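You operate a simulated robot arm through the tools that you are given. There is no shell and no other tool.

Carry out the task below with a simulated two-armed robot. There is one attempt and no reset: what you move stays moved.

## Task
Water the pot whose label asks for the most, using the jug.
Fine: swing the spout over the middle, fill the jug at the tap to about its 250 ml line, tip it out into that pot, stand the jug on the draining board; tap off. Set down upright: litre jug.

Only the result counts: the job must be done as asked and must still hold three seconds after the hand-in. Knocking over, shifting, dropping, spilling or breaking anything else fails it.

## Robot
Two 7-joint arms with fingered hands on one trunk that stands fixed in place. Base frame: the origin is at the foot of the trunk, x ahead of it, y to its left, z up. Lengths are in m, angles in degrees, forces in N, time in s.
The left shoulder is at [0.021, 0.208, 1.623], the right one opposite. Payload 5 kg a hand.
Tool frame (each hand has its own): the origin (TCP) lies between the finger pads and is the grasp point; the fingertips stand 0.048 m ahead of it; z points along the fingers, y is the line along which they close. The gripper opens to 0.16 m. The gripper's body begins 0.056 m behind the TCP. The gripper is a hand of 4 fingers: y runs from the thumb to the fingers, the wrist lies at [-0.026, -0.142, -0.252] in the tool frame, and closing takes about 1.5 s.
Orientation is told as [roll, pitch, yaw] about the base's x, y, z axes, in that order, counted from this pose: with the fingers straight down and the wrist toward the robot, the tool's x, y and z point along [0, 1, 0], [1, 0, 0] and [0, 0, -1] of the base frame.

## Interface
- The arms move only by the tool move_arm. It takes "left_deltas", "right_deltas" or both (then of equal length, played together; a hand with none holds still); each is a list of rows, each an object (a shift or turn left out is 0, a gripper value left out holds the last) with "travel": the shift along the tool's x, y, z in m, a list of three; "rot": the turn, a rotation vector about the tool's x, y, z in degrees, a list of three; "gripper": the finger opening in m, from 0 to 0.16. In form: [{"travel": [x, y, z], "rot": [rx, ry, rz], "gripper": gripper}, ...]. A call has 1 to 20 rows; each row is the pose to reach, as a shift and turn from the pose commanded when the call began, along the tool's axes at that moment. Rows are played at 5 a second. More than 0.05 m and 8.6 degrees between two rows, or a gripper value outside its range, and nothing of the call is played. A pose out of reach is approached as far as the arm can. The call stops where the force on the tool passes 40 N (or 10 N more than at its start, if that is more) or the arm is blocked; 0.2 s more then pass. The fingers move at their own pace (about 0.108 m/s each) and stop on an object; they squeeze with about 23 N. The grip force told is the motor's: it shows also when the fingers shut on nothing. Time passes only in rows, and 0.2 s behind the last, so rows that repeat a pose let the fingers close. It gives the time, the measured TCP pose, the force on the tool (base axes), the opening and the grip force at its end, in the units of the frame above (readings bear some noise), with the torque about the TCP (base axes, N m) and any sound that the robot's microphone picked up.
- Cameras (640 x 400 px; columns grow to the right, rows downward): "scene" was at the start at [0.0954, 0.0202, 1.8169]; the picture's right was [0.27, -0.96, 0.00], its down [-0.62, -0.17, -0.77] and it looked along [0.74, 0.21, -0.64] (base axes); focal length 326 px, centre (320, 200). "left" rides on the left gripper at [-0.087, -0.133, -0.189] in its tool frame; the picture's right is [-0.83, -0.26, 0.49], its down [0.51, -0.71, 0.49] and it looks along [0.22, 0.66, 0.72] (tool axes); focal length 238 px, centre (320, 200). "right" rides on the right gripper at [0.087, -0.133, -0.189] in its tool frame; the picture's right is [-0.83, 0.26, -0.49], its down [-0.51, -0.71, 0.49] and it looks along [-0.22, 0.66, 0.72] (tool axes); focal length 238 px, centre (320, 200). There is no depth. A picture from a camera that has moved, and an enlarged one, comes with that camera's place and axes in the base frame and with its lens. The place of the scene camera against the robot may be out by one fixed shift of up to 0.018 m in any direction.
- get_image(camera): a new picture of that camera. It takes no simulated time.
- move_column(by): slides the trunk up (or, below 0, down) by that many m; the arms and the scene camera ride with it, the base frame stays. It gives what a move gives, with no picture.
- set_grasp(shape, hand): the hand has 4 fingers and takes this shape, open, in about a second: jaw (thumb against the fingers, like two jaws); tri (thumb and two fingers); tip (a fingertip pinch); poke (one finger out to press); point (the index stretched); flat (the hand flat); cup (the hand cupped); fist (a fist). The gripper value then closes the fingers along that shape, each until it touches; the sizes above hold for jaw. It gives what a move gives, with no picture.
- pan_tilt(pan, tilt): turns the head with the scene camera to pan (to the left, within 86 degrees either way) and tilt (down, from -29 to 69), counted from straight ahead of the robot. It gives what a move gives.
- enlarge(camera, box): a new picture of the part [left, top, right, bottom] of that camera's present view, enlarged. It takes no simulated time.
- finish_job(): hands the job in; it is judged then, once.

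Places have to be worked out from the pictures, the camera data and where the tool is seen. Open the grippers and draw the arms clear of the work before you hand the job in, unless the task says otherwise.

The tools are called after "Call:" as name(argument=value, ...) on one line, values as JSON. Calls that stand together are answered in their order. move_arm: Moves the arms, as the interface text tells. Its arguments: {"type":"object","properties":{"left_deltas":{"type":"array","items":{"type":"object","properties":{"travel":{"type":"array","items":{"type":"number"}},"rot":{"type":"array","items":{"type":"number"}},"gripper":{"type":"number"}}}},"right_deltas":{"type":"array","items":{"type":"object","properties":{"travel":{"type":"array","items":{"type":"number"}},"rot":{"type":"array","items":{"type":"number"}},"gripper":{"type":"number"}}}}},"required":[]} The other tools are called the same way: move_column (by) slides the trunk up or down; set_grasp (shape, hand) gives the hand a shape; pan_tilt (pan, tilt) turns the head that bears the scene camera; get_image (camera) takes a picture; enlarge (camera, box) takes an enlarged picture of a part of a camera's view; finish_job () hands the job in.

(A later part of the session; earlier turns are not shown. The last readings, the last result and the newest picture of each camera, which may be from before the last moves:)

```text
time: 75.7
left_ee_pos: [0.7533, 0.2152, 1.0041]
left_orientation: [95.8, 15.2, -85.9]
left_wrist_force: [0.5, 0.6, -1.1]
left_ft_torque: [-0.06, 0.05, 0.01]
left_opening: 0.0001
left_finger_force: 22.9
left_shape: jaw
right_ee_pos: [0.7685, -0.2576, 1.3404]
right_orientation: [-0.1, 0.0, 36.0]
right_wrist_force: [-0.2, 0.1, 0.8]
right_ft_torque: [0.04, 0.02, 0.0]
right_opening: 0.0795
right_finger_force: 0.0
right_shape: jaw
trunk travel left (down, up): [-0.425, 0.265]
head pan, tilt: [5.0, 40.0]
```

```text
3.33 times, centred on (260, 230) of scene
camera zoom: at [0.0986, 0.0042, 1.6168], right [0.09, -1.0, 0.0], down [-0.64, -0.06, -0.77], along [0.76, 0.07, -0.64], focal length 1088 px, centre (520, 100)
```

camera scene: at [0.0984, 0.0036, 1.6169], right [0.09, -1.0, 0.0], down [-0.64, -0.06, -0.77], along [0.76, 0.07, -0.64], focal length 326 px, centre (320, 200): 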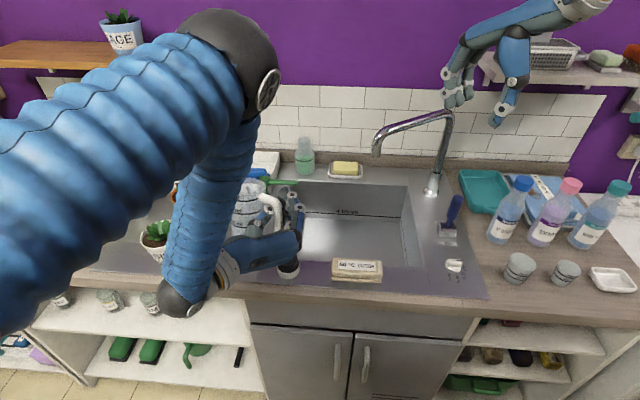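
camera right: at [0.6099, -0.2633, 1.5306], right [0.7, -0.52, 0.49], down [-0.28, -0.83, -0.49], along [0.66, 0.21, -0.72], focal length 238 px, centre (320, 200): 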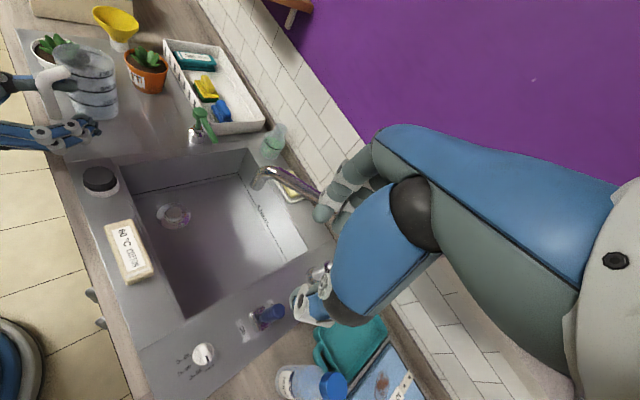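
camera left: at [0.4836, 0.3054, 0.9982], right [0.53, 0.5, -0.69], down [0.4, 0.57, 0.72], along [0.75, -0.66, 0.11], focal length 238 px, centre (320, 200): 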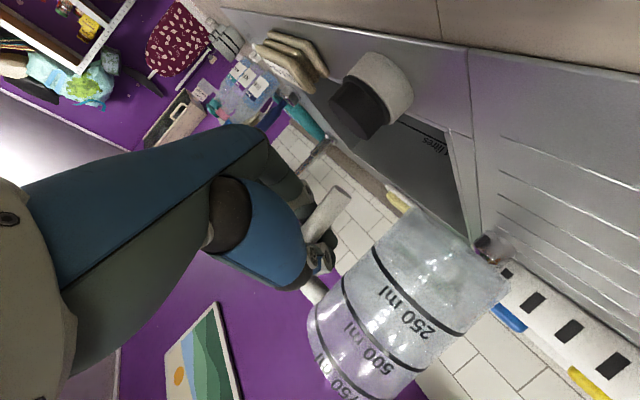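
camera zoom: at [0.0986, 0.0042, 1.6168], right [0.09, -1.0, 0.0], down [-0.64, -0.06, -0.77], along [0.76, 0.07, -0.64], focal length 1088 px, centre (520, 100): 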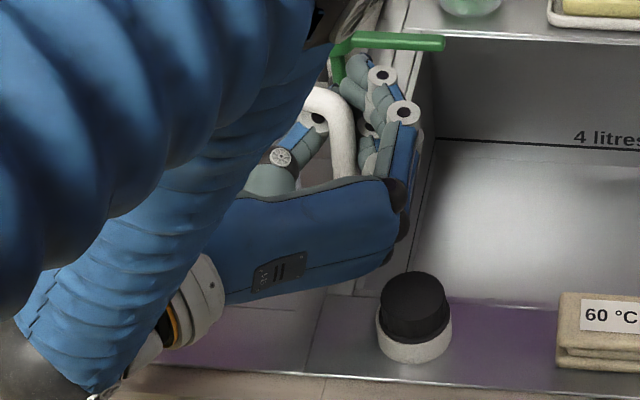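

There's room all around (C≈(0.774, 0.295)). I'll lower the last few millimetres and open in stages.

Call:
move_arm(left_deltas=[{"travel": [-0.006, 0.0016, -0.0006]}, {"travel": [-0.006, 0.0016, -0.0006], "gripper": 0.03}, {"travel": [-0.006, 0.0016, -0.0006], "gripper": 0.06}, {"travel": [-0.006, 0.0016, -0.0006], "gripper": 0.08}, {"travel": [-0.006, 0.0016, -0.0006], "gripper": 0.08}])

Call:
enlarge(camera="right", box=[40, 20, 220, 170])

Call:
enlarge(camera="scene", box=[200, 170, 320, 290])

```text
time: 76.8
left_ee_pos: [0.7534, 0.2151, 0.996]
left_orientation: [95.8, 15.2, -85.8]
left_wrist_force: [0.6, 0.7, -1.1]
left_ft_torque: [-0.1, -0.05, -0.01]
left_opening: 0.0792
left_finger_force: 0.1
left_shape: jaw
right_ee_pos: [0.7693, -0.2571, 1.3404]
right_orientation: [0.0, 0.0, 35.9]
right_wrist_force: [-0.2, -0.4, -0.2]
right_ft_torque: [0.02, 0.0, 0.0]
right_opening: 0.0797
right_finger_force: 0.1
right_shape: jaw
trunk travel left (down, up): [-0.425, 0.265]
head pan, tilt: [5.0, 40.0]
```

```text
2.67 times, centred on (130, 95) of right
camera zoom: at [0.611, -0.2636, 1.5299], right [0.7, -0.52, 0.49], down [-0.28, -0.83, -0.49], along [0.66, 0.21, -0.72], focal length 636 px, centre (827, 480)
```

zoom: 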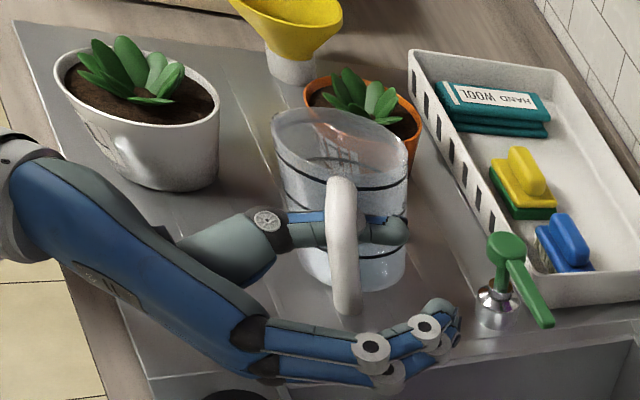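

```text
3.33 times, centred on (260, 230) of scene
camera zoom: at [0.0983, 0.0042, 1.6169], right [0.09, -1.0, 0.0], down [-0.64, -0.06, -0.77], along [0.76, 0.07, -0.64], focal length 1088 px, centre (520, 100)
```

zoom: 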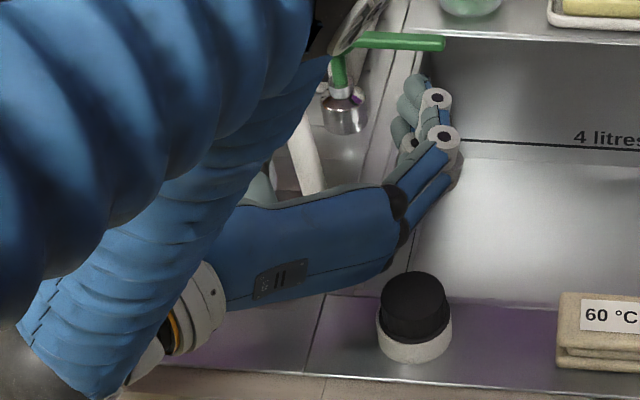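

Now I see it: the thumb is threaded through the handle gap, along +x, with the jug on its left. I'll slide the hand straight back 3 cm and check that the jug stays.

Call:
move_arm(left_deltas=[{"travel": [0.0008, -0.0007, -0.01]}, {"travel": [0.0016, -0.0014, -0.02]}, {"travel": [0.0024, -0.0021, -0.03]}])

Call:
enlarge(camera="right", box=[40, 20, 220, 170])

Call:
enlarge(camera="scene", box=[200, 170, 320, 290])

```text
time: 77.7
left_ee_pos: [0.7227, 0.218, 0.9975]
left_orientation: [96.0, 15.4, -85.8]
left_wrist_force: [6.0, 9.1, 4.9]
left_ft_torque: [-0.09, 0.25, -0.48]
left_opening: 0.0789
left_finger_force: 0.2
left_shape: jaw
right_ee_pos: [0.7689, -0.2551, 1.341]
right_orientation: [0.0, 0.0, 36.0]
right_wrist_force: [-0.8, -0.6, -0.3]
right_ft_torque: [-0.05, 0.0, 0.01]
right_opening: 0.0797
right_finger_force: 0.0
right_shape: jaw
trunk travel left (down, up): [-0.425, 0.265]
head pan, tilt: [5.0, 40.0]
```

```text
2.67 times, centred on (130, 95) of right
camera zoom: at [0.6114, -0.2623, 1.5302], right [0.7, -0.52, 0.49], down [-0.28, -0.83, -0.49], along [0.66, 0.21, -0.72], focal length 636 px, centre (827, 480)
```

zoom: 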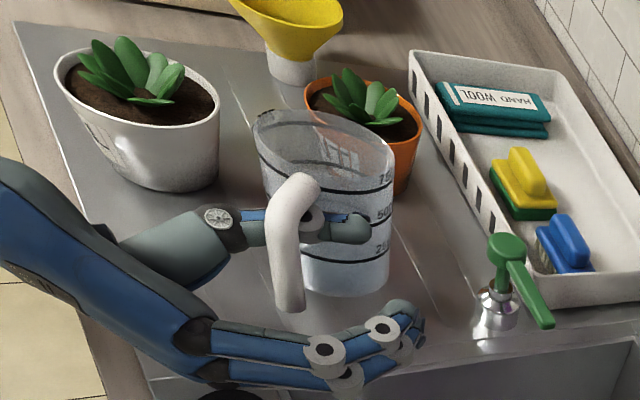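

```text
3.33 times, centred on (260, 230) of scene
camera zoom: at [0.0985, 0.0053, 1.6169], right [0.09, -1.0, 0.0], down [-0.64, -0.06, -0.77], along [0.76, 0.07, -0.64], focal length 1088 px, centre (520, 100)
```

zoom: 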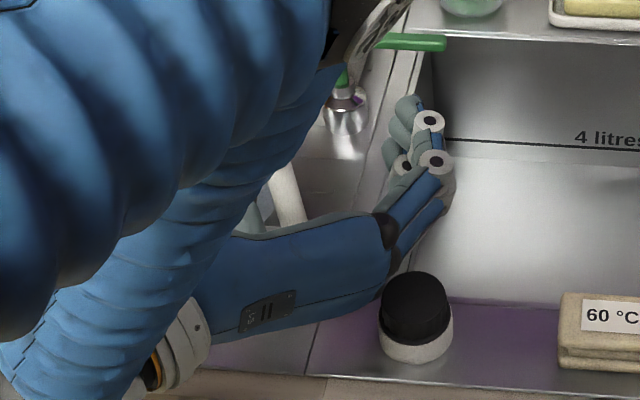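

The thumb is still hooked through the handle, and the palm is brushing the jar again. I'll shift 1.2 cm left to relieve it, then use the right hand to hold the jug's rim so the thumb can be pulled out.

Call:
move_arm(left_deltas=[{"travel": [-0.0016, -0.0058, 0.0003]}, {"travel": [-0.0032, -0.0115, 0.0006]}])

Call:
pan_tilt(pan=20, tilt=45)

Call:
get_image(camera="scene")

Call:
enlarge(camera="right", box=[20, 20, 220, 180])

```text
time: 78.2
left_ee_pos: [0.7216, 0.2266, 0.9958]
left_orientation: [95.8, 15.1, -85.9]
left_wrist_force: [0.3, -0.4, -0.9]
left_ft_torque: [-0.08, -0.02, -0.02]
left_opening: 0.0795
left_finger_force: 0.0
left_shape: jaw
right_ee_pos: [0.7692, -0.2565, 1.3402]
right_orientation: [-0.1, -0.1, 36.0]
right_wrist_force: [-0.1, -0.2, -0.5]
right_ft_torque: [-0.06, -0.01, -0.02]
right_opening: 0.0793
right_finger_force: 0.1
right_shape: jaw
trunk travel left (down, up): [-0.425, 0.265]
head pan, tilt: [5.0, 40.0]
```

```text
time: 79.0
left_ee_pos: [0.7235, 0.2274, 0.9977]
left_orientation: [95.8, 15.2, -85.9]
left_wrist_force: [1.1, -0.3, -1.0]
left_ft_torque: [-0.06, -0.02, -0.01]
left_opening: 0.0792
left_finger_force: 0.0
left_shape: jaw
right_ee_pos: [0.7688, -0.2571, 1.3411]
right_orientation: [0.0, 0.1, 35.9]
right_wrist_force: [0.1, 0.9, -0.4]
right_ft_torque: [0.0, 0.05, 0.01]
right_opening: 0.0796
right_finger_force: 0.0
right_shape: jaw
trunk travel left (down, up): [-0.425, 0.265]
head pan, tilt: [20.0, 45.0]
```

```text
taken
camera scene: at [0.0901, 0.0245, 1.6096], right [0.34, -0.94, 0.0], down [-0.66, -0.24, -0.71], along [0.66, 0.24, -0.71], focal length 326 px, centre (320, 200)
```

scene: 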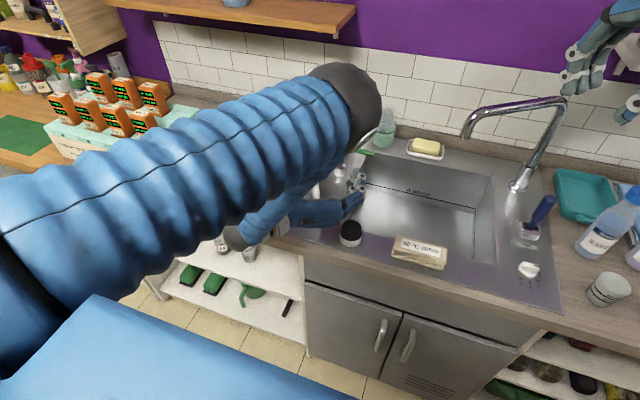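

```text
2.50 times, centred on (120, 100) of right
camera zoom: at [0.6111, -0.2636, 1.5299], right [0.7, -0.52, 0.49], down [-0.28, -0.83, -0.49], along [0.66, 0.21, -0.72], focal length 596 px, centre (820, 450)
```

zoom: 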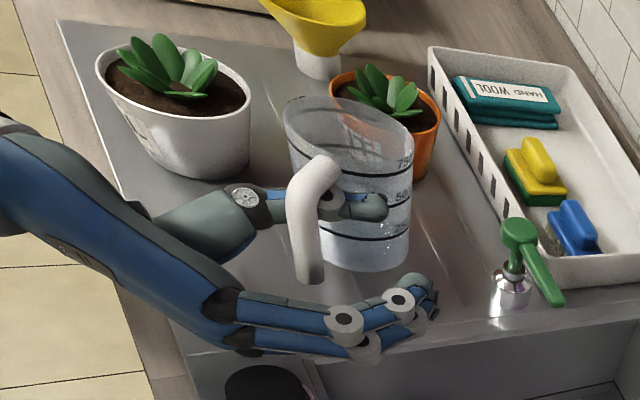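

The thumb threads the handle slot; the left elbow is overhead, so the right hand can't help here. I'll pitch the left hand down about the thumb by 35°, which lifts the palm above the jar, and then align the thumb with the slot.

Call:
move_arm(left_deltas=[{"travel": [-0.0008, 0.0002, 0.0003], "rot": [-1.8, -6.7, 0]}, {"travel": [-0.0016, 0.0005, 0.0006], "rot": [-3.7, -13.4, 0]}, {"travel": [-0.0024, 0.0007, 0.001], "rot": [-5.5, -20.2, 0]}, {"travel": [-0.0032, 0.001, 0.0013], "rot": [-7.4, -26.9, 0]}, {"travel": [-0.004, 0.0012, 0.0016], "rot": [-9.2, -33.6, 0]}])

Call:
enlarge(camera="right", box=[20, 20, 220, 180])

Call:
get_image(camera="left")

Call:
get_image(camera="scene")

```text
time: 80.2
left_ee_pos: [0.7236, 0.2279, 0.9925]
left_orientation: [59.7, 13.3, -94.9]
left_wrist_force: [-0.5, -0.7, -1.4]
left_ft_torque: [-0.04, -0.12, 0.02]
left_opening: 0.0795
left_finger_force: 0.0
left_shape: jaw
right_ee_pos: [0.7683, -0.2568, 1.341]
right_orientation: [0.0, 0.0, 36.0]
right_wrist_force: [-0.5, 0.6, -0.8]
right_ft_torque: [-0.02, 0.02, 0.0]
right_opening: 0.0796
right_finger_force: 0.0
right_shape: jaw
trunk travel left (down, up): [-0.425, 0.265]
head pan, tilt: [20.0, 45.0]
```

```text
2.50 times, centred on (120, 100) of right
camera zoom: at [0.611, -0.2636, 1.53], right [0.7, -0.52, 0.49], down [-0.28, -0.83, -0.49], along [0.66, 0.21, -0.72], focal length 596 px, centre (820, 450)
```

zoom: 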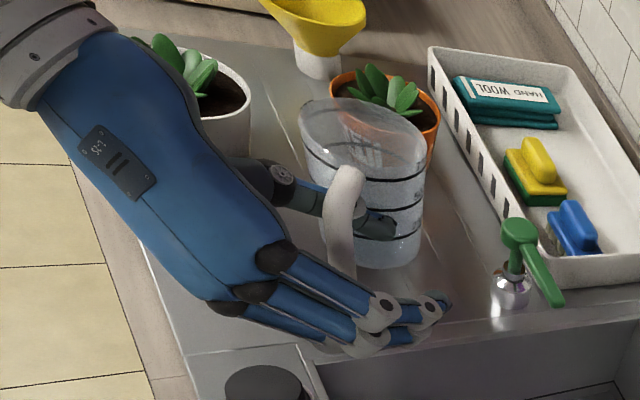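

```text
taken
camera left: at [0.529, 0.3696, 1.0429], right [0.04, 0.47, -0.88], down [0.73, 0.58, 0.35], along [0.68, -0.66, -0.32], focal length 238 px, centre (320, 200)
```

left: 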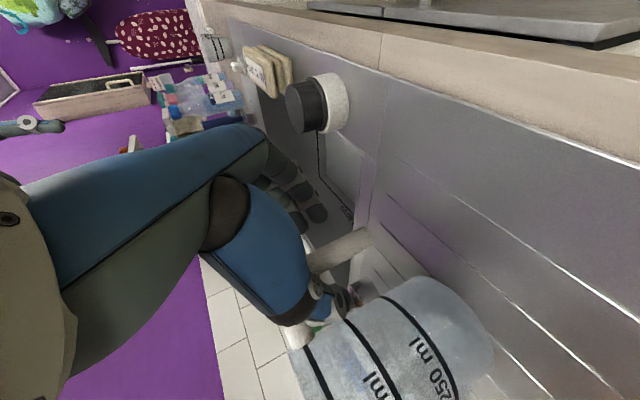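

```text
taken
camera scene: at [0.09, 0.0246, 1.6096], right [0.34, -0.94, 0.0], down [-0.66, -0.24, -0.71], along [0.66, 0.24, -0.71], focal length 326 px, centre (320, 200)
```

scene: 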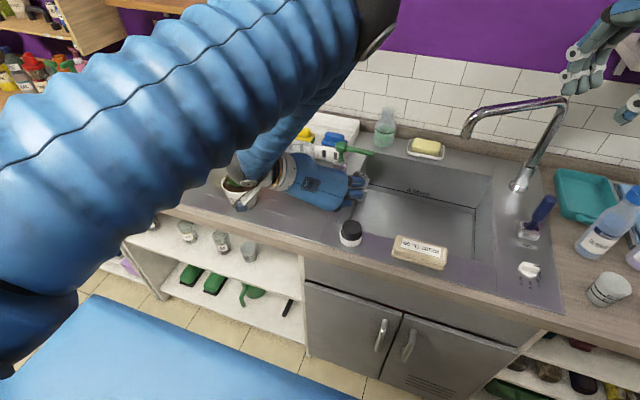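

Palm and wrist are now high. I'll yaw the hand about the slot by -27° so the thumb lines up with the handle gap.

Call:
move_arm(left_deltas=[{"travel": [-0.004, -0.0024, -0.0056], "rot": [-5.7, 1.55, 3.3]}, {"travel": [-0.0079, -0.0049, -0.0112], "rot": [-11.35, 3.1, 6.6]}, {"travel": [-0.0119, -0.0073, -0.0168], "rot": [-17, 4.65, 9.95]}, {"travel": [-0.0158, -0.0097, -0.0224], "rot": [-22.7, 6.2, 13.26]}])

Call:
enlarge(camera="right", box=[20, 20, 220, 180])

Call:
get_image(camera="left")

```text
time: 81.2
left_ee_pos: [0.698, 0.2411, 0.9918]
left_orientation: [59.8, 13.4, -122.1]
left_wrist_force: [-0.2, 0.5, -0.1]
left_ft_torque: [-0.03, -0.01, 0.01]
left_opening: 0.0797
left_finger_force: 0.1
left_shape: jaw
right_ee_pos: [0.7701, -0.2552, 1.3397]
right_orientation: [-0.1, -0.1, 36.0]
right_wrist_force: [-0.1, 1.3, -0.3]
right_ft_torque: [-0.07, 0.02, -0.01]
right_opening: 0.0797
right_finger_force: 0.0
right_shape: jaw
trunk travel left (down, up): [-0.425, 0.265]
head pan, tilt: [20.0, 45.0]
```

```text
2.50 times, centred on (120, 100) of right
camera zoom: at [0.6112, -0.2626, 1.53], right [0.7, -0.52, 0.49], down [-0.28, -0.83, -0.49], along [0.66, 0.21, -0.72], focal length 596 px, centre (820, 450)
```

zoom: 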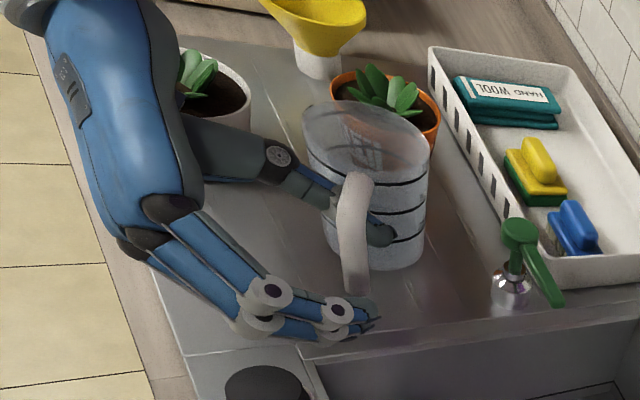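

```text
taken
camera left: at [0.5894, 0.4561, 1.0426], right [0.25, 0.4, -0.88], down [0.92, 0.19, 0.35], along [0.3, -0.9, -0.32], focal length 238 px, centre (320, 200)
```

left: 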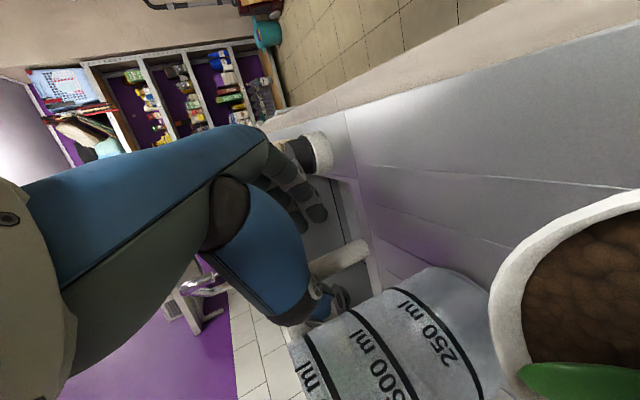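

There is no contact force, and the thumb looks aligned with the slot. I'll retract along the finger axis in small steps.

Call:
move_arm(left_deltas=[{"travel": [0, 0, -0.012]}, {"travel": [0, 0, -0.024]}, {"travel": [0, 0, -0.036]}])

Call:
enlarge(camera="right", box=[20, 20, 220, 180])

```text
time: 82.0
left_ee_pos: [0.6695, 0.2535, 1.0113]
left_orientation: [60.0, 13.3, -122.1]
left_wrist_force: [0.0, -0.1, 0.4]
left_ft_torque: [-0.02, 0.0, -0.02]
left_opening: 0.0797
left_finger_force: 0.2
left_shape: jaw
right_ee_pos: [0.7674, -0.2578, 1.3417]
right_orientation: [-0.1, -0.1, 36.0]
right_wrist_force: [0.0, -0.5, 0.8]
right_ft_torque: [0.03, -0.02, -0.01]
right_opening: 0.0797
right_finger_force: 0.1
right_shape: jaw
trunk travel left (down, up): [-0.425, 0.265]
head pan, tilt: [20.0, 45.0]
```

```text
2.50 times, centred on (120, 100) of right
camera zoom: at [0.6105, -0.2636, 1.5302], right [0.7, -0.52, 0.49], down [-0.28, -0.83, -0.49], along [0.66, 0.21, -0.72], focal length 596 px, centre (820, 450)
```

zoom: 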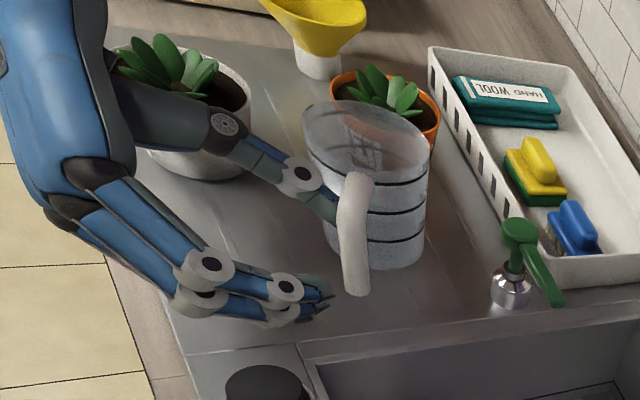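

The thumb slides out and the jug stays put. I'll continue retracting fully clear.

Call:
move_arm(left_deltas=[{"travel": [0, 0, -0.02]}, {"travel": [0, 0, -0.04]}, {"travel": [0, 0, -0.07]}, {"travel": [0.03, 0, -0.1]}, {"travel": [0.06, 0, -0.12]}])

Call:
enlarge(camera="right", box=[0, 0, 240, 200])

Call:
get_image(camera="scene")

Call:
get_image(camera="left")

```text
time: 83.2
left_ee_pos: [0.5921, 0.2704, 1.1209]
left_orientation: [59.8, 13.4, -122.1]
left_wrist_force: [0.3, -0.3, -0.1]
left_ft_torque: [0.01, -0.08, 0.05]
left_opening: 0.0798
left_finger_force: 0.0
left_shape: jaw
right_ee_pos: [0.7682, -0.2581, 1.3417]
right_orientation: [0.0, -0.1, 36.1]
right_wrist_force: [0.0, -0.5, 0.3]
right_ft_torque: [0.04, -0.04, -0.01]
right_opening: 0.0797
right_finger_force: 0.1
right_shape: jaw
trunk travel left (down, up): [-0.425, 0.265]
head pan, tilt: [20.0, 45.0]
```

```text
2.00 times, centred on (120, 100) of right
camera zoom: at [0.61, -0.2645, 1.5303], right [0.7, -0.52, 0.49], down [-0.28, -0.83, -0.49], along [0.66, 0.21, -0.72], focal length 477 px, centre (720, 400)
```

zoom: 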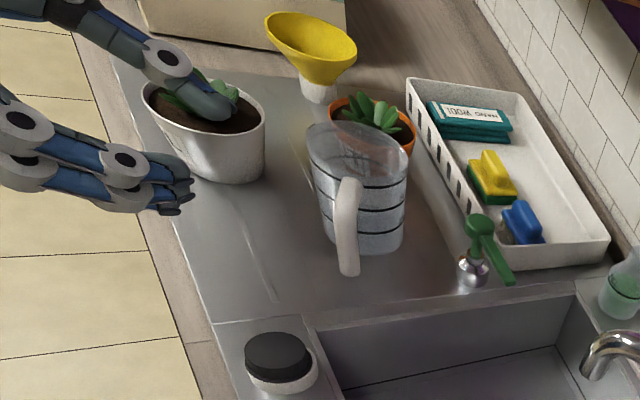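

```text
taken
camera scene: at [0.089, 0.0239, 1.6097], right [0.34, -0.94, 0.0], down [-0.66, -0.24, -0.71], along [0.66, 0.24, -0.71], focal length 326 px, centre (320, 200)
```

scene: 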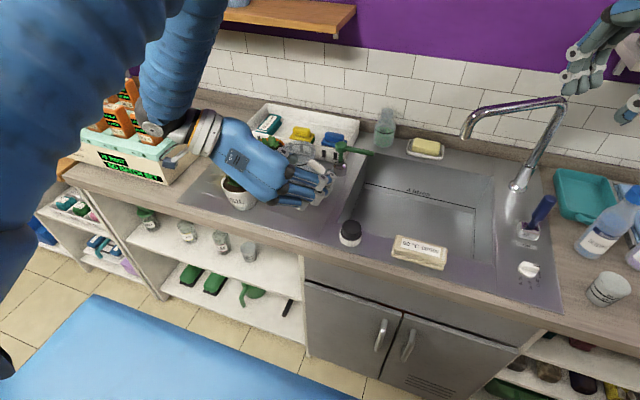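

```text
taken
camera left: at [0.4827, 0.4839, 1.1711], right [0.25, 0.4, -0.88], down [0.92, 0.19, 0.35], along [0.31, -0.9, -0.32], focal length 238 px, centre (320, 200)
```

left: 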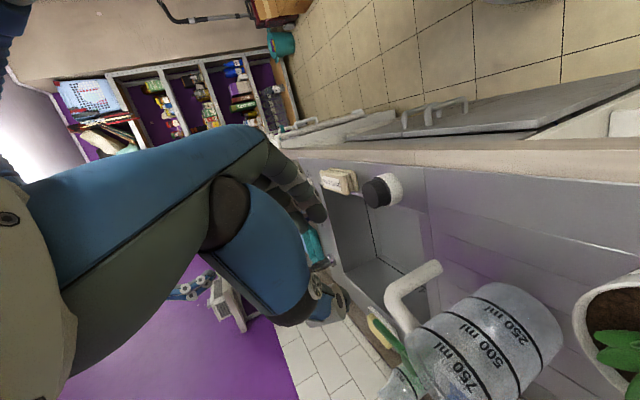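

The jug is freed and upright at ≈(0.776, 0.354), handle pointing back-right. Next I'll raise the left hand and dry-run the roll that a thumb-through-handle grip would need for pouring.

Call:
move_arm(left_deltas=[{"travel": [0.031, -0.0014, -0.0345]}, {"travel": [0.062, -0.0028, -0.069]}, {"travel": [0.093, -0.0042, -0.1035]}, {"travel": [0.093, -0.0042, -0.1035], "rot": [0, 0, -8]}, {"travel": [0.093, -0.0042, -0.1035], "rot": [0, 0, -16]}, {"travel": [0.093, -0.0042, -0.1035], "rot": [0, 0, -24]}, {"travel": [0.093, -0.0042, -0.1035], "rot": [0, 0, -32]}, {"travel": [0.093, -0.0042, -0.1035], "rot": [0, 0, -40]}, {"travel": [0.093, -0.0042, -0.1035], "rot": [0, 0, -48]}, {"travel": [0.093, -0.0042, -0.1035], "rot": [0, 0, -56]}, {"travel": [0.093, -0.0042, -0.1035], "rot": [0, 0, -64]}, {"travel": [0.093, -0.0042, -0.1035], "rot": [0, 0, -72]}, {"travel": [0.093, -0.0042, -0.1035], "rot": [0, 0, -80]}, {"travel": [0.093, -0.0042, -0.1035], "rot": [0, 0, -88]}, {"travel": [0.093, -0.0042, -0.1035], "rot": [0, 0, -96]}, {"travel": [0.093, -0.0042, -0.1035], "rot": [0, 0, -104]}])

Call:
get_image(camera="scene")

Call:
enlarge(camera="right", box=[0, 0, 240, 200])

```text
time: 86.6
left_ee_pos: [0.5421, 0.2698, 1.2489]
left_orientation: [2.3, -60.8, -27.0]
left_wrist_force: [-0.8, -0.9, 0.1]
left_ft_torque: [-0.02, -0.01, -0.03]
left_opening: 0.0795
left_finger_force: 0.0
left_shape: jaw
right_ee_pos: [0.7693, -0.2552, 1.3409]
right_orientation: [0.0, 0.0, 36.0]
right_wrist_force: [-0.5, -0.2, 0.0]
right_ft_torque: [-0.02, -0.01, 0.0]
right_opening: 0.0794
right_finger_force: 0.0
right_shape: jaw
trunk travel left (down, up): [-0.425, 0.265]
head pan, tilt: [20.0, 45.0]
```

```text
taken
camera scene: at [0.0897, 0.0252, 1.6096], right [0.34, -0.94, 0.0], down [-0.66, -0.24, -0.71], along [0.66, 0.24, -0.71], focal length 326 px, centre (320, 200)
```

scene: 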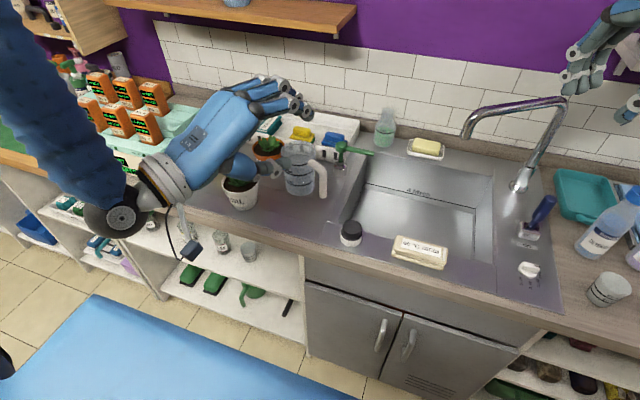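

```text
2.00 times, centred on (120, 100) of right
camera zoom: at [0.6106, -0.263, 1.5302], right [0.7, -0.52, 0.49], down [-0.28, -0.83, -0.49], along [0.66, 0.21, -0.72], focal length 477 px, centre (720, 400)
```

zoom: 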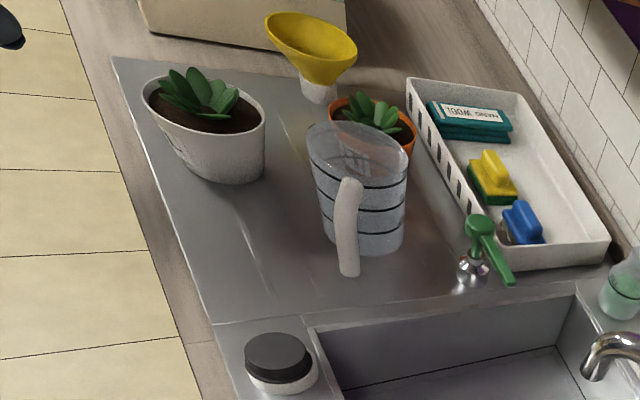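

The pour roll is reachable. Now I'll return the head to its earlier angle and measure the basil's displacement against the original picture using the same zoom.

Call:
pan_tilt(pan=5, tilt=40)

Call:
enlarge(camera="scene", box=[120, 150, 312, 290])

Call:
get_image(camera="scene")

```text
time: 87.4
left_ee_pos: [0.5426, 0.2713, 1.2493]
left_orientation: [2.6, -60.6, -27.3]
left_wrist_force: [0.0, -0.3, 0.0]
left_ft_torque: [0.0, 0.01, 0.02]
left_opening: 0.0799
left_finger_force: 0.2
left_shape: jaw
right_ee_pos: [0.7678, -0.2569, 1.3402]
right_orientation: [0.1, 0.1, 36.1]
right_wrist_force: [-0.4, 0.6, -0.4]
right_ft_torque: [0.01, 0.01, 0.02]
right_opening: 0.0795
right_finger_force: 0.0
right_shape: jaw
trunk travel left (down, up): [-0.425, 0.265]
head pan, tilt: [5.0, 40.0]
```

```text
2.86 times, centred on (216, 220) of scene
camera zoom: at [0.0981, 0.0043, 1.6169], right [0.09, -1.0, 0.0], down [-0.64, -0.06, -0.77], along [0.76, 0.07, -0.64], focal length 933 px, centre (617, 143)
```

zoom: 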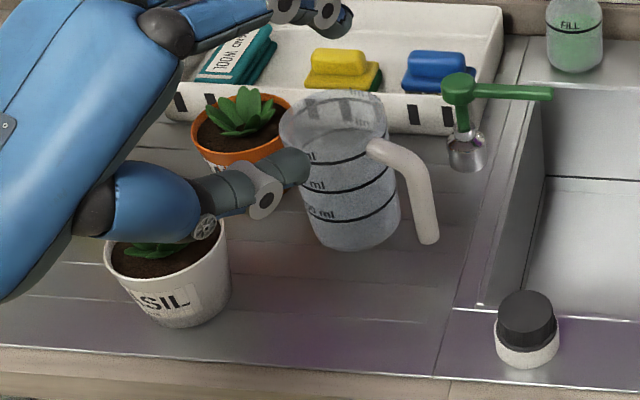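

```text
taken
camera scene: at [0.0981, 0.0043, 1.6169], right [0.09, -1.0, 0.0], down [-0.64, -0.06, -0.77], along [0.76, 0.07, -0.64], focal length 326 px, centre (320, 200)
```

scene: 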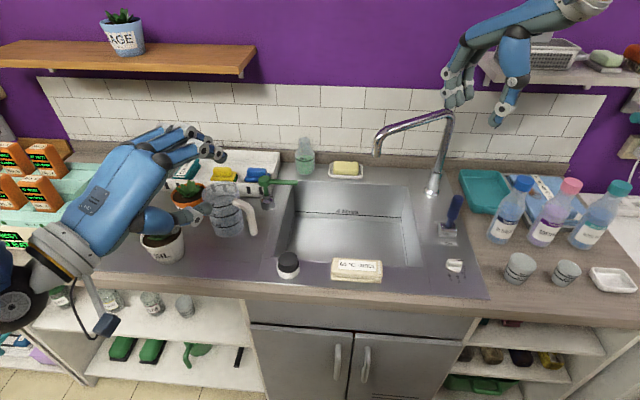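

Compared with the first picture the basil has shifted about (-0.012, +0.012) m; everything else matches. I'll close the left hand, point it down and use it as a flat pusher on the basil's back-left side.

Call:
move_arm(left_deltas=[{"travel": [0.0264, -0.0055, -0.0097], "rot": [7.6, 0, 0], "gripper": 0.0}, {"travel": [0.0528, -0.011, -0.0195], "rot": [15.2, 0, 0]}, {"travel": [0.0792, -0.0165, -0.0292], "rot": [22.7, 0, 0]}, {"travel": [0.1057, -0.022, -0.0389], "rot": [30.3, 0, 0]}, {"travel": [0.1321, -0.0274, -0.0486], "rot": [37.9, 0, 0]}, {"travel": [0.1585, -0.0329, -0.0584], "rot": [45.5, 0, 0]}, {"travel": [0.1849, -0.0384, -0.0681], "rot": [53, 0, 0]}, {"travel": [0.2113, -0.0439, -0.0778], "rot": [60.6, 0, 0]}])

Call:
get_image(camera="scene")

Call:
get_image(camera="left")

```text
time: 89.2
left_ee_pos: [0.5542, 0.4987, 1.2529]
left_orientation: [1.1, 0.1, -24.9]
left_wrist_force: [0.7, 1.0, -0.4]
left_ft_torque: [-0.04, 0.04, -0.02]
left_opening: 0.0001
left_finger_force: 23.2
left_shape: jaw
right_ee_pos: [0.7706, -0.2561, 1.3396]
right_orientation: [0.2, 0.1, 36.0]
right_wrist_force: [1.2, -0.4, -1.4]
right_ft_torque: [0.06, 0.12, 0.01]
right_opening: 0.0798
right_finger_force: 0.0
right_shape: jaw
trunk travel left (down, up): [-0.425, 0.265]
head pan, tilt: [5.0, 40.0]
```

```text
taken
camera scene: at [0.1003, 0.0037, 1.6167], right [0.09, -1.0, 0.0], down [-0.64, -0.06, -0.76], along [0.76, 0.07, -0.64], focal length 326 px, centre (320, 200)
```

scene: 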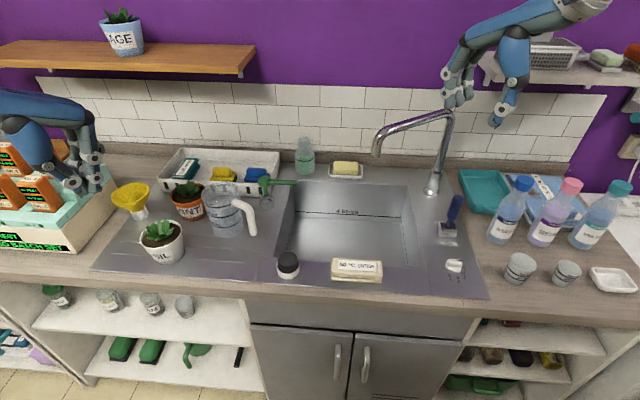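

```text
taken
camera left: at [0.3945, 0.4726, 1.4406], right [-0.58, -0.64, -0.5], down [-0.42, 0.77, -0.48], along [0.69, -0.07, -0.72], focal length 238 px, centre (320, 200)
```

left: 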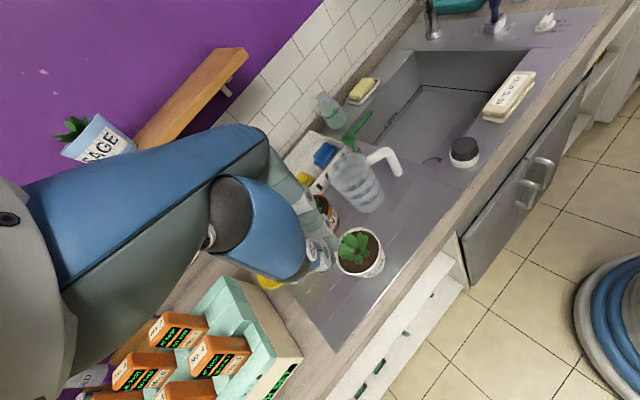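

The view is unobstructed now; a precise zoom on the basil, mint and jug.

Call:
enlarge(camera="scene", box=[120, 150, 312, 290])

Call:
enlarge(camera="left", box=[300, 120, 440, 290])

```text
2.86 times, centred on (216, 220) of scene
camera zoom: at [0.1003, 0.0037, 1.6167], right [0.09, -1.0, 0.0], down [-0.64, -0.06, -0.76], along [0.76, 0.07, -0.64], focal length 933 px, centre (617, 143)
```

zoom: 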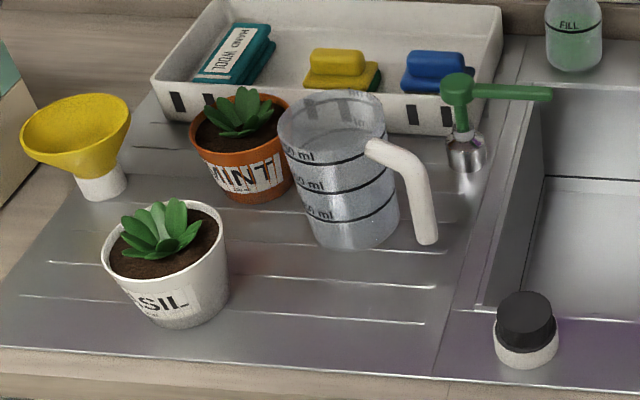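

```text
2.35 times, centred on (370, 205) of left
camera zoom: at [0.3945, 0.4726, 1.4406], right [-0.58, -0.64, -0.5], down [-0.42, 0.77, -0.48], along [0.69, -0.07, -0.72], focal length 561 px, centre (202, 188)
```

zoom: 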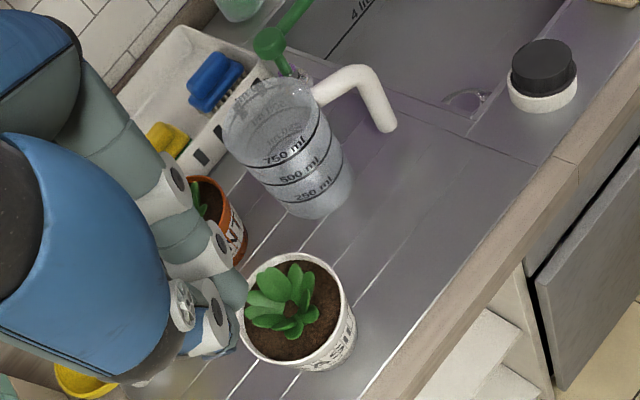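

I'll position the closed hand behind the basil (back-left side) at pusher height, still about 3 cm off it.

Call:
move_arm(left_deltas=[{"travel": [0.02, -0.0017, 0.03], "rot": [0, 0, 7]}, {"travel": [0.04, -0.0034, 0.06], "rot": [0, 0, 14]}, {"travel": [0.0606, -0.0051, 0.09], "rot": [0, 0, 20]}, {"travel": [0.0606, -0.0051, 0.13], "rot": [0, 0, 20]}, {"travel": [0.0606, -0.0051, 0.17], "rot": [0, 0, 20]}, {"travel": [0.0606, -0.0051, 0.21], "rot": [0, 0, 20]}, {"travel": [0.0606, -0.0051, 0.24], "rot": [0, 0, 20]}, {"travel": [0.0606, -0.0051, 0.258], "rot": [0, 0, 20]}])

Call:
enlarge(camera="scene", box=[120, 150, 312, 290])

Call:
get_image(camera="left")

Call:
enlarge(camera="right", box=[0, 0, 160, 140])

```text
time: 91.0
left_ee_pos: [0.5763, 0.5619, 0.9971]
left_orientation: [1.3, 0.2, -45.0]
left_wrist_force: [0.2, -0.1, -1.3]
left_ft_torque: [0.01, 0.04, 0.01]
left_opening: 0.0002
left_finger_force: 23.1
left_shape: jaw
right_ee_pos: [0.7691, -0.2559, 1.3412]
right_orientation: [-0.1, 0.0, 36.0]
right_wrist_force: [-0.2, -0.1, 0.8]
right_ft_torque: [-0.03, 0.0, 0.0]
right_opening: 0.0797
right_finger_force: 0.1
right_shape: jaw
trunk travel left (down, up): [-0.425, 0.265]
head pan, tilt: [5.0, 40.0]
```

```text
2.86 times, centred on (216, 220) of scene
camera zoom: at [0.0983, 0.0049, 1.6169], right [0.09, -1.0, 0.0], down [-0.64, -0.06, -0.77], along [0.76, 0.07, -0.64], focal length 933 px, centre (617, 143)
```

zoom: 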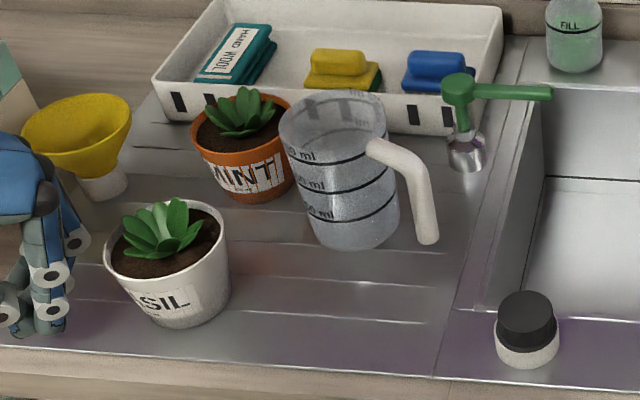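

```text
taken
camera left: at [0.4187, 0.5906, 1.1843], right [-0.77, -0.4, -0.5], down [-0.14, 0.87, -0.48], along [0.63, -0.3, -0.72], focal length 238 px, centre (320, 200)
```

left: 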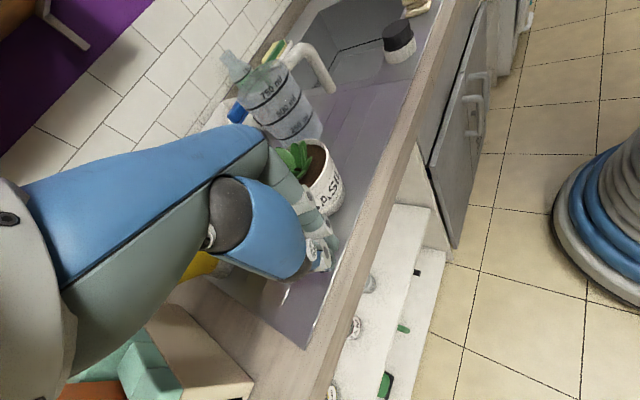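

```text
2.86 times, centred on (80, 70) of right
camera zoom: at [0.611, -0.2629, 1.5301], right [0.7, -0.52, 0.49], down [-0.28, -0.83, -0.49], along [0.66, 0.21, -0.72], focal length 681 px, centre (1006, 571)
```

zoom: 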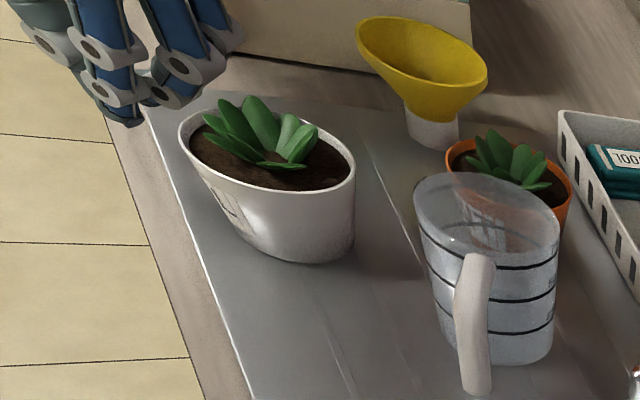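

The gap is about 2 cm. I'll advance along the push direction slowly.

Call:
move_arm(left_deltas=[{"travel": [0, 0.008, 0]}, {"travel": [0, 0.016, 0]}, {"travel": [0, 0.024, 0]}])

Call:
enlarge(camera="scene", box=[120, 150, 312, 290])

Call:
enlarge(camera="right", box=[0, 0, 160, 140])

```text
time: 91.8
left_ee_pos: [0.5922, 0.5434, 0.9962]
left_orientation: [1.2, 0.3, -45.0]
left_wrist_force: [-1.4, 0.9, 1.4]
left_ft_torque: [-0.01, -0.04, 0.07]
left_opening: 0.0
left_finger_force: 23.0
left_shape: jaw
right_ee_pos: [0.7692, -0.2553, 1.342]
right_orientation: [0.1, 0.0, 36.1]
right_wrist_force: [-0.7, -0.3, 0.2]
right_ft_torque: [0.02, 0.0, -0.04]
right_opening: 0.0795
right_finger_force: 0.0
right_shape: jaw
trunk travel left (down, up): [-0.425, 0.265]
head pan, tilt: [5.0, 40.0]
```

```text
2.86 times, centred on (216, 220) of scene
camera zoom: at [0.0982, 0.0042, 1.6169], right [0.09, -1.0, 0.0], down [-0.64, -0.06, -0.77], along [0.76, 0.07, -0.64], focal length 933 px, centre (617, 143)
```

zoom: 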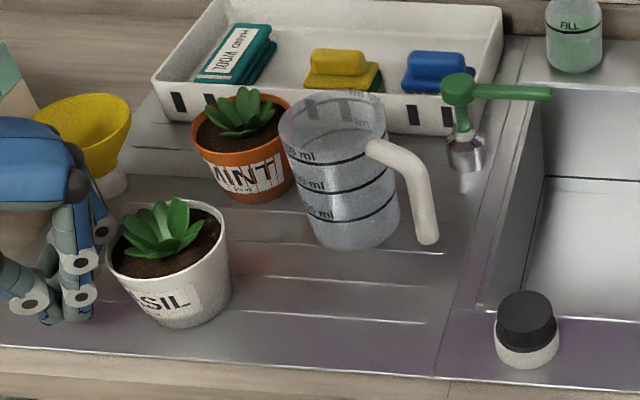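

```text
2.86 times, centred on (80, 70) of right
camera zoom: at [0.611, -0.2635, 1.53], right [0.7, -0.52, 0.49], down [-0.28, -0.83, -0.49], along [0.66, 0.21, -0.72], focal length 681 px, centre (1006, 571)
```

zoom: 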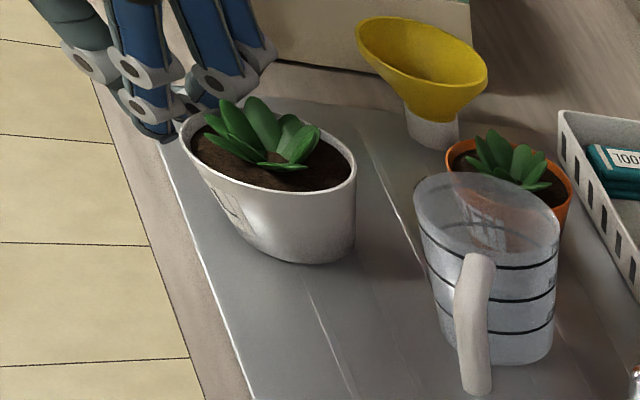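

Contact has started. I'll push 1 cm and measure.

Call:
move_arm(left_deltas=[{"travel": [0, 0.004, 0]}, {"travel": [0, 0.008, 0]}, {"travel": [0, 0.011, 0]}])

Call:
enlarge(camera="scene", box=[120, 150, 312, 290])

Call:
enlarge(camera="right", box=[0, 0, 160, 140])

```text
time: 92.6
left_ee_pos: [0.5996, 0.5379, 0.997]
left_orientation: [1.3, 0.3, -45.0]
left_wrist_force: [-0.3, 2.4, 1.6]
left_ft_torque: [-0.03, -0.08, 0.08]
left_opening: 0.0
left_finger_force: 22.6
left_shape: jaw
right_ee_pos: [0.768, -0.2566, 1.3416]
right_orientation: [0.0, 0.0, 36.1]
right_wrist_force: [-0.5, -0.7, -0.2]
right_ft_torque: [-0.03, 0.03, 0.0]
right_opening: 0.0797
right_finger_force: 0.1
right_shape: jaw
trunk travel left (down, up): [-0.425, 0.265]
head pan, tilt: [5.0, 40.0]
```

```text
2.86 times, centred on (216, 220) of scene
camera zoom: at [0.098, 0.0046, 1.6169], right [0.09, -1.0, 0.0], down [-0.64, -0.06, -0.77], along [0.76, 0.07, -0.64], focal length 933 px, centre (617, 143)
```

zoom: 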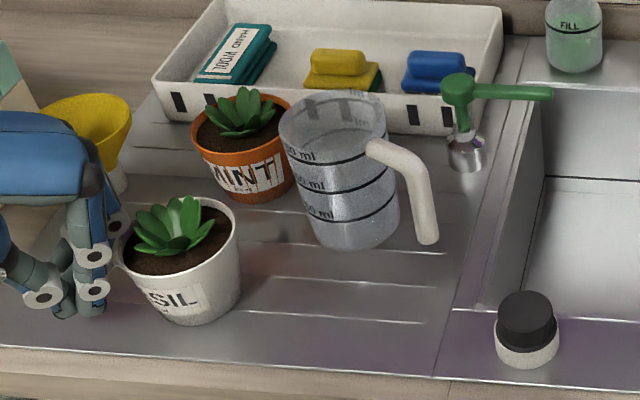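

```text
2.86 times, centred on (80, 70) of right
camera zoom: at [0.6107, -0.2632, 1.5301], right [0.7, -0.52, 0.49], down [-0.28, -0.83, -0.49], along [0.66, 0.21, -0.72], focal length 681 px, centre (1006, 571)
```

zoom: 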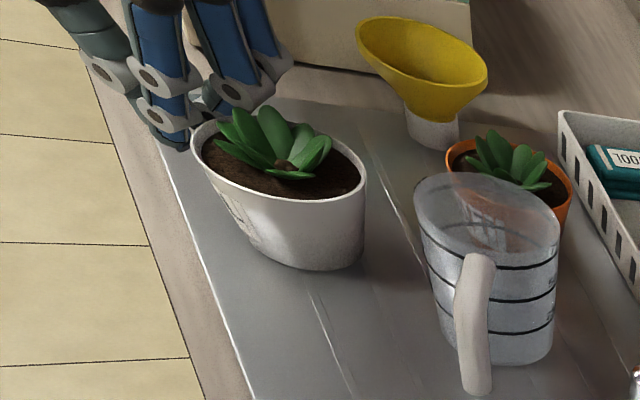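

It moved mostly to the right; the remaining error is about +9 mm in x and -4 mm in y. I'll back off and come round to push forward from the robot side.

Call:
move_arm(left_deltas=[{"travel": [0, -0.015, 0]}, {"travel": [0, -0.03, 0]}, {"travel": [-0.0116, -0.0205, 0], "rot": [0, 0, -7.5]}, {"travel": [-0.0231, -0.011, 0], "rot": [0, 0, -15]}, {"travel": [-0.0347, -0.0016, 0], "rot": [0, 0, -22.5]}, {"travel": [-0.0462, 0.0079, 0], "rot": [0, 0, -30]}, {"travel": [-0.0578, 0.0174, 0], "rot": [0, 0, -37.5]}, {"travel": [-0.0693, 0.0269, 0], "rot": [0, 0, -45]}])

Call:
enlarge(camera="scene", box=[120, 150, 312, 290])

Call:
enlarge(camera="right", box=[0, 0, 160, 140])

```text
time: 94.4
left_ee_pos: [0.5702, 0.4678, 0.9958]
left_orientation: [1.2, -0.7, 0.1]
left_wrist_force: [-0.4, 0.1, 0.6]
left_ft_torque: [0.07, -0.02, 0.03]
left_opening: 0.0001
left_finger_force: 23.1
left_shape: jaw
right_ee_pos: [0.7684, -0.2589, 1.341]
right_orientation: [0.1, 0.0, 36.0]
right_wrist_force: [-1.3, -1.2, 0.2]
right_ft_torque: [0.12, -0.03, -0.01]
right_opening: 0.0794
right_finger_force: 0.1
right_shape: jaw
trunk travel left (down, up): [-0.425, 0.265]
head pan, tilt: [5.0, 40.0]
```

```text
2.86 times, centred on (216, 220) of scene
camera zoom: at [0.098, 0.0028, 1.6169], right [0.09, -1.0, 0.0], down [-0.64, -0.06, -0.77], along [0.76, 0.07, -0.64], focal length 933 px, centre (617, 143)
```

zoom: 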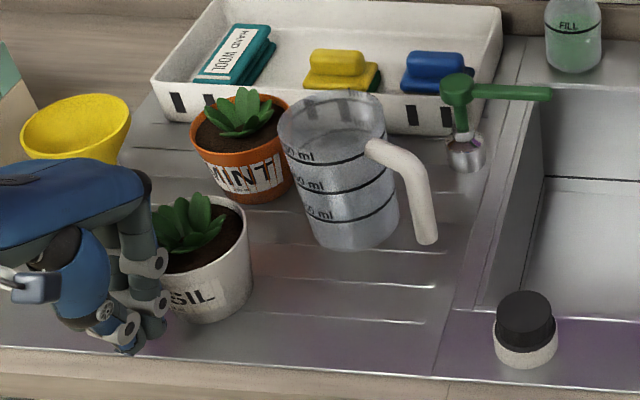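

```text
2.86 times, centred on (80, 70) of right
camera zoom: at [0.6107, -0.2651, 1.5298], right [0.7, -0.52, 0.49], down [-0.28, -0.83, -0.49], along [0.66, 0.21, -0.72], focal length 681 px, centre (1006, 571)
```

zoom: 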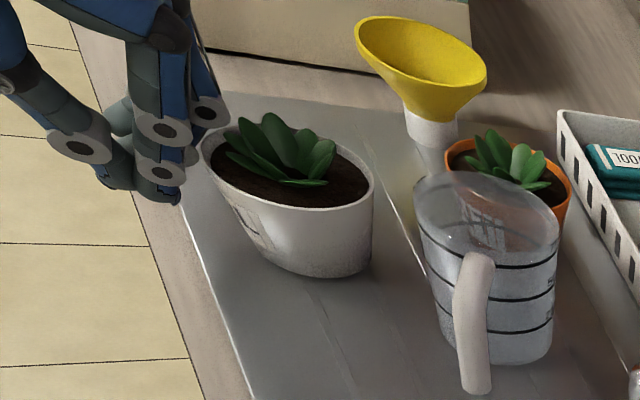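

My sweep nudged it a bit too far right: it now needs about 8 mm left and 6 mm forward. I'll come round to its robot-right side and push along azimuth 53°.

Call:
move_arm(left_deltas=[{"travel": [0, -0.02, 0]}, {"travel": [0, -0.04, 0]}, {"travel": [-0.03, -0.04, 0], "rot": [0, 0, -8]}, {"travel": [-0.06, -0.035, 0], "rot": [0, 0, -16]}, {"travel": [-0.082, -0.02, 0], "rot": [0, 0, -24]}, {"travel": [-0.09, 0.0, 0], "rot": [0, 0, -32]}, {"travel": [-0.09, 0.015, 0], "rot": [0, 0, -40]}, {"travel": [-0.09, 0.03, 0], "rot": [0, 0, -48]}, {"travel": [-0.09, 0.03, 0], "rot": [0, 0, -53]}])

Call:
enlarge(camera="scene", box=[120, 150, 312, 290])

Call:
enlarge(camera="right", box=[0, 0, 160, 140])

```text
time: 96.4
left_ee_pos: [0.6001, 0.3784, 0.9941]
left_orientation: [0.1, -1.2, 53.0]
left_wrist_force: [0.3, -0.7, -0.3]
left_ft_torque: [0.0, -0.04, -0.01]
left_opening: 0.0
left_finger_force: 23.0
left_shape: jaw
right_ee_pos: [0.7692, -0.2574, 1.3408]
right_orientation: [0.0, 0.1, 36.0]
right_wrist_force: [0.4, -0.8, -0.2]
right_ft_torque: [0.02, -0.02, 0.01]
right_opening: 0.0796
right_finger_force: 0.1
right_shape: jaw
trunk travel left (down, up): [-0.425, 0.265]
head pan, tilt: [5.0, 40.0]
```

```text
2.86 times, centred on (216, 220) of scene
camera zoom: at [0.098, 0.0038, 1.6169], right [0.09, -1.0, 0.0], down [-0.64, -0.06, -0.77], along [0.76, 0.07, -0.64], focal length 933 px, centre (617, 143)
```

zoom: 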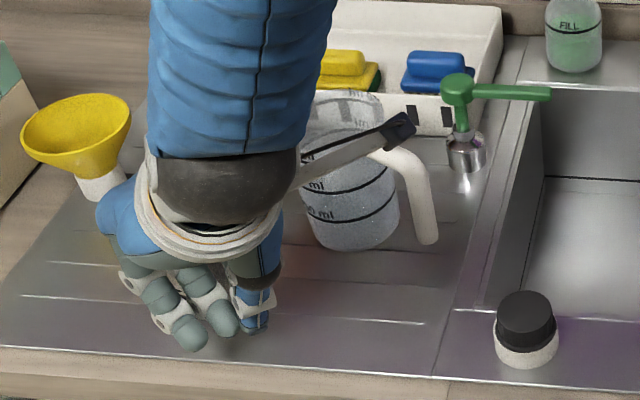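

```text
2.86 times, centred on (80, 70) of right
camera zoom: at [0.6107, -0.264, 1.5299], right [0.7, -0.52, 0.49], down [-0.28, -0.83, -0.49], along [0.66, 0.21, -0.72], focal length 681 px, centre (1006, 571)
```

zoom: 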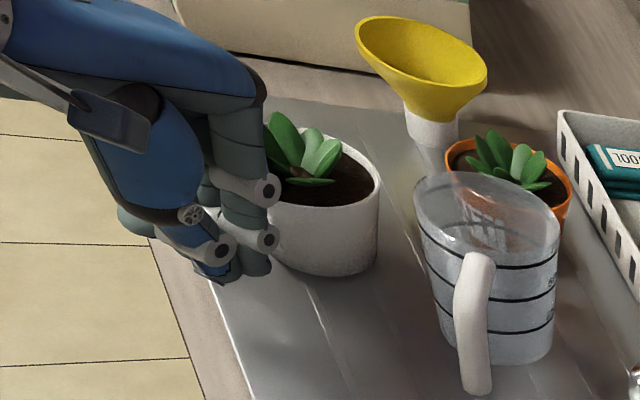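

The pot now needs only about (+5, +6) mm. I'll approach along azimuth 53° and push very gently.

Call:
move_arm(left_deltas=[{"travel": [0, 0.012, 0]}, {"travel": [0, 0.024, 0]}, {"travel": [0, 0.032, 0]}])

Call:
enlarge(camera="right", box=[0, 0, 160, 140])

```text
time: 97.2
left_ee_pos: [0.6194, 0.4057, 0.9948]
left_orientation: [0.2, -1.2, 53.0]
left_wrist_force: [-2.2, -0.4, 1.9]
left_ft_torque: [0.08, -0.05, 0.08]
left_opening: 0.0
left_finger_force: 23.2
left_shape: jaw
right_ee_pos: [0.7685, -0.2557, 1.3418]
right_orientation: [0.0, 0.0, 36.1]
right_wrist_force: [-0.7, 0.6, -0.1]
right_ft_torque: [-0.02, -0.02, -0.01]
right_opening: 0.0795
right_finger_force: 0.1
right_shape: jaw
trunk travel left (down, up): [-0.425, 0.265]
head pan, tilt: [5.0, 40.0]
```

```text
2.86 times, centred on (80, 70) of right
camera zoom: at [0.6106, -0.2637, 1.5301], right [0.7, -0.52, 0.49], down [-0.28, -0.83, -0.49], along [0.66, 0.21, -0.72], focal length 681 px, centre (1006, 571)
```

zoom: 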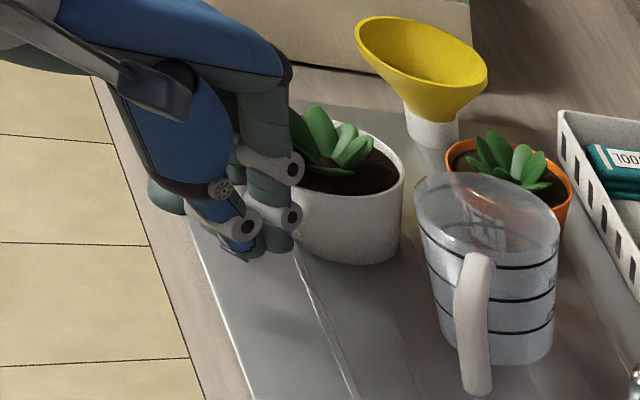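

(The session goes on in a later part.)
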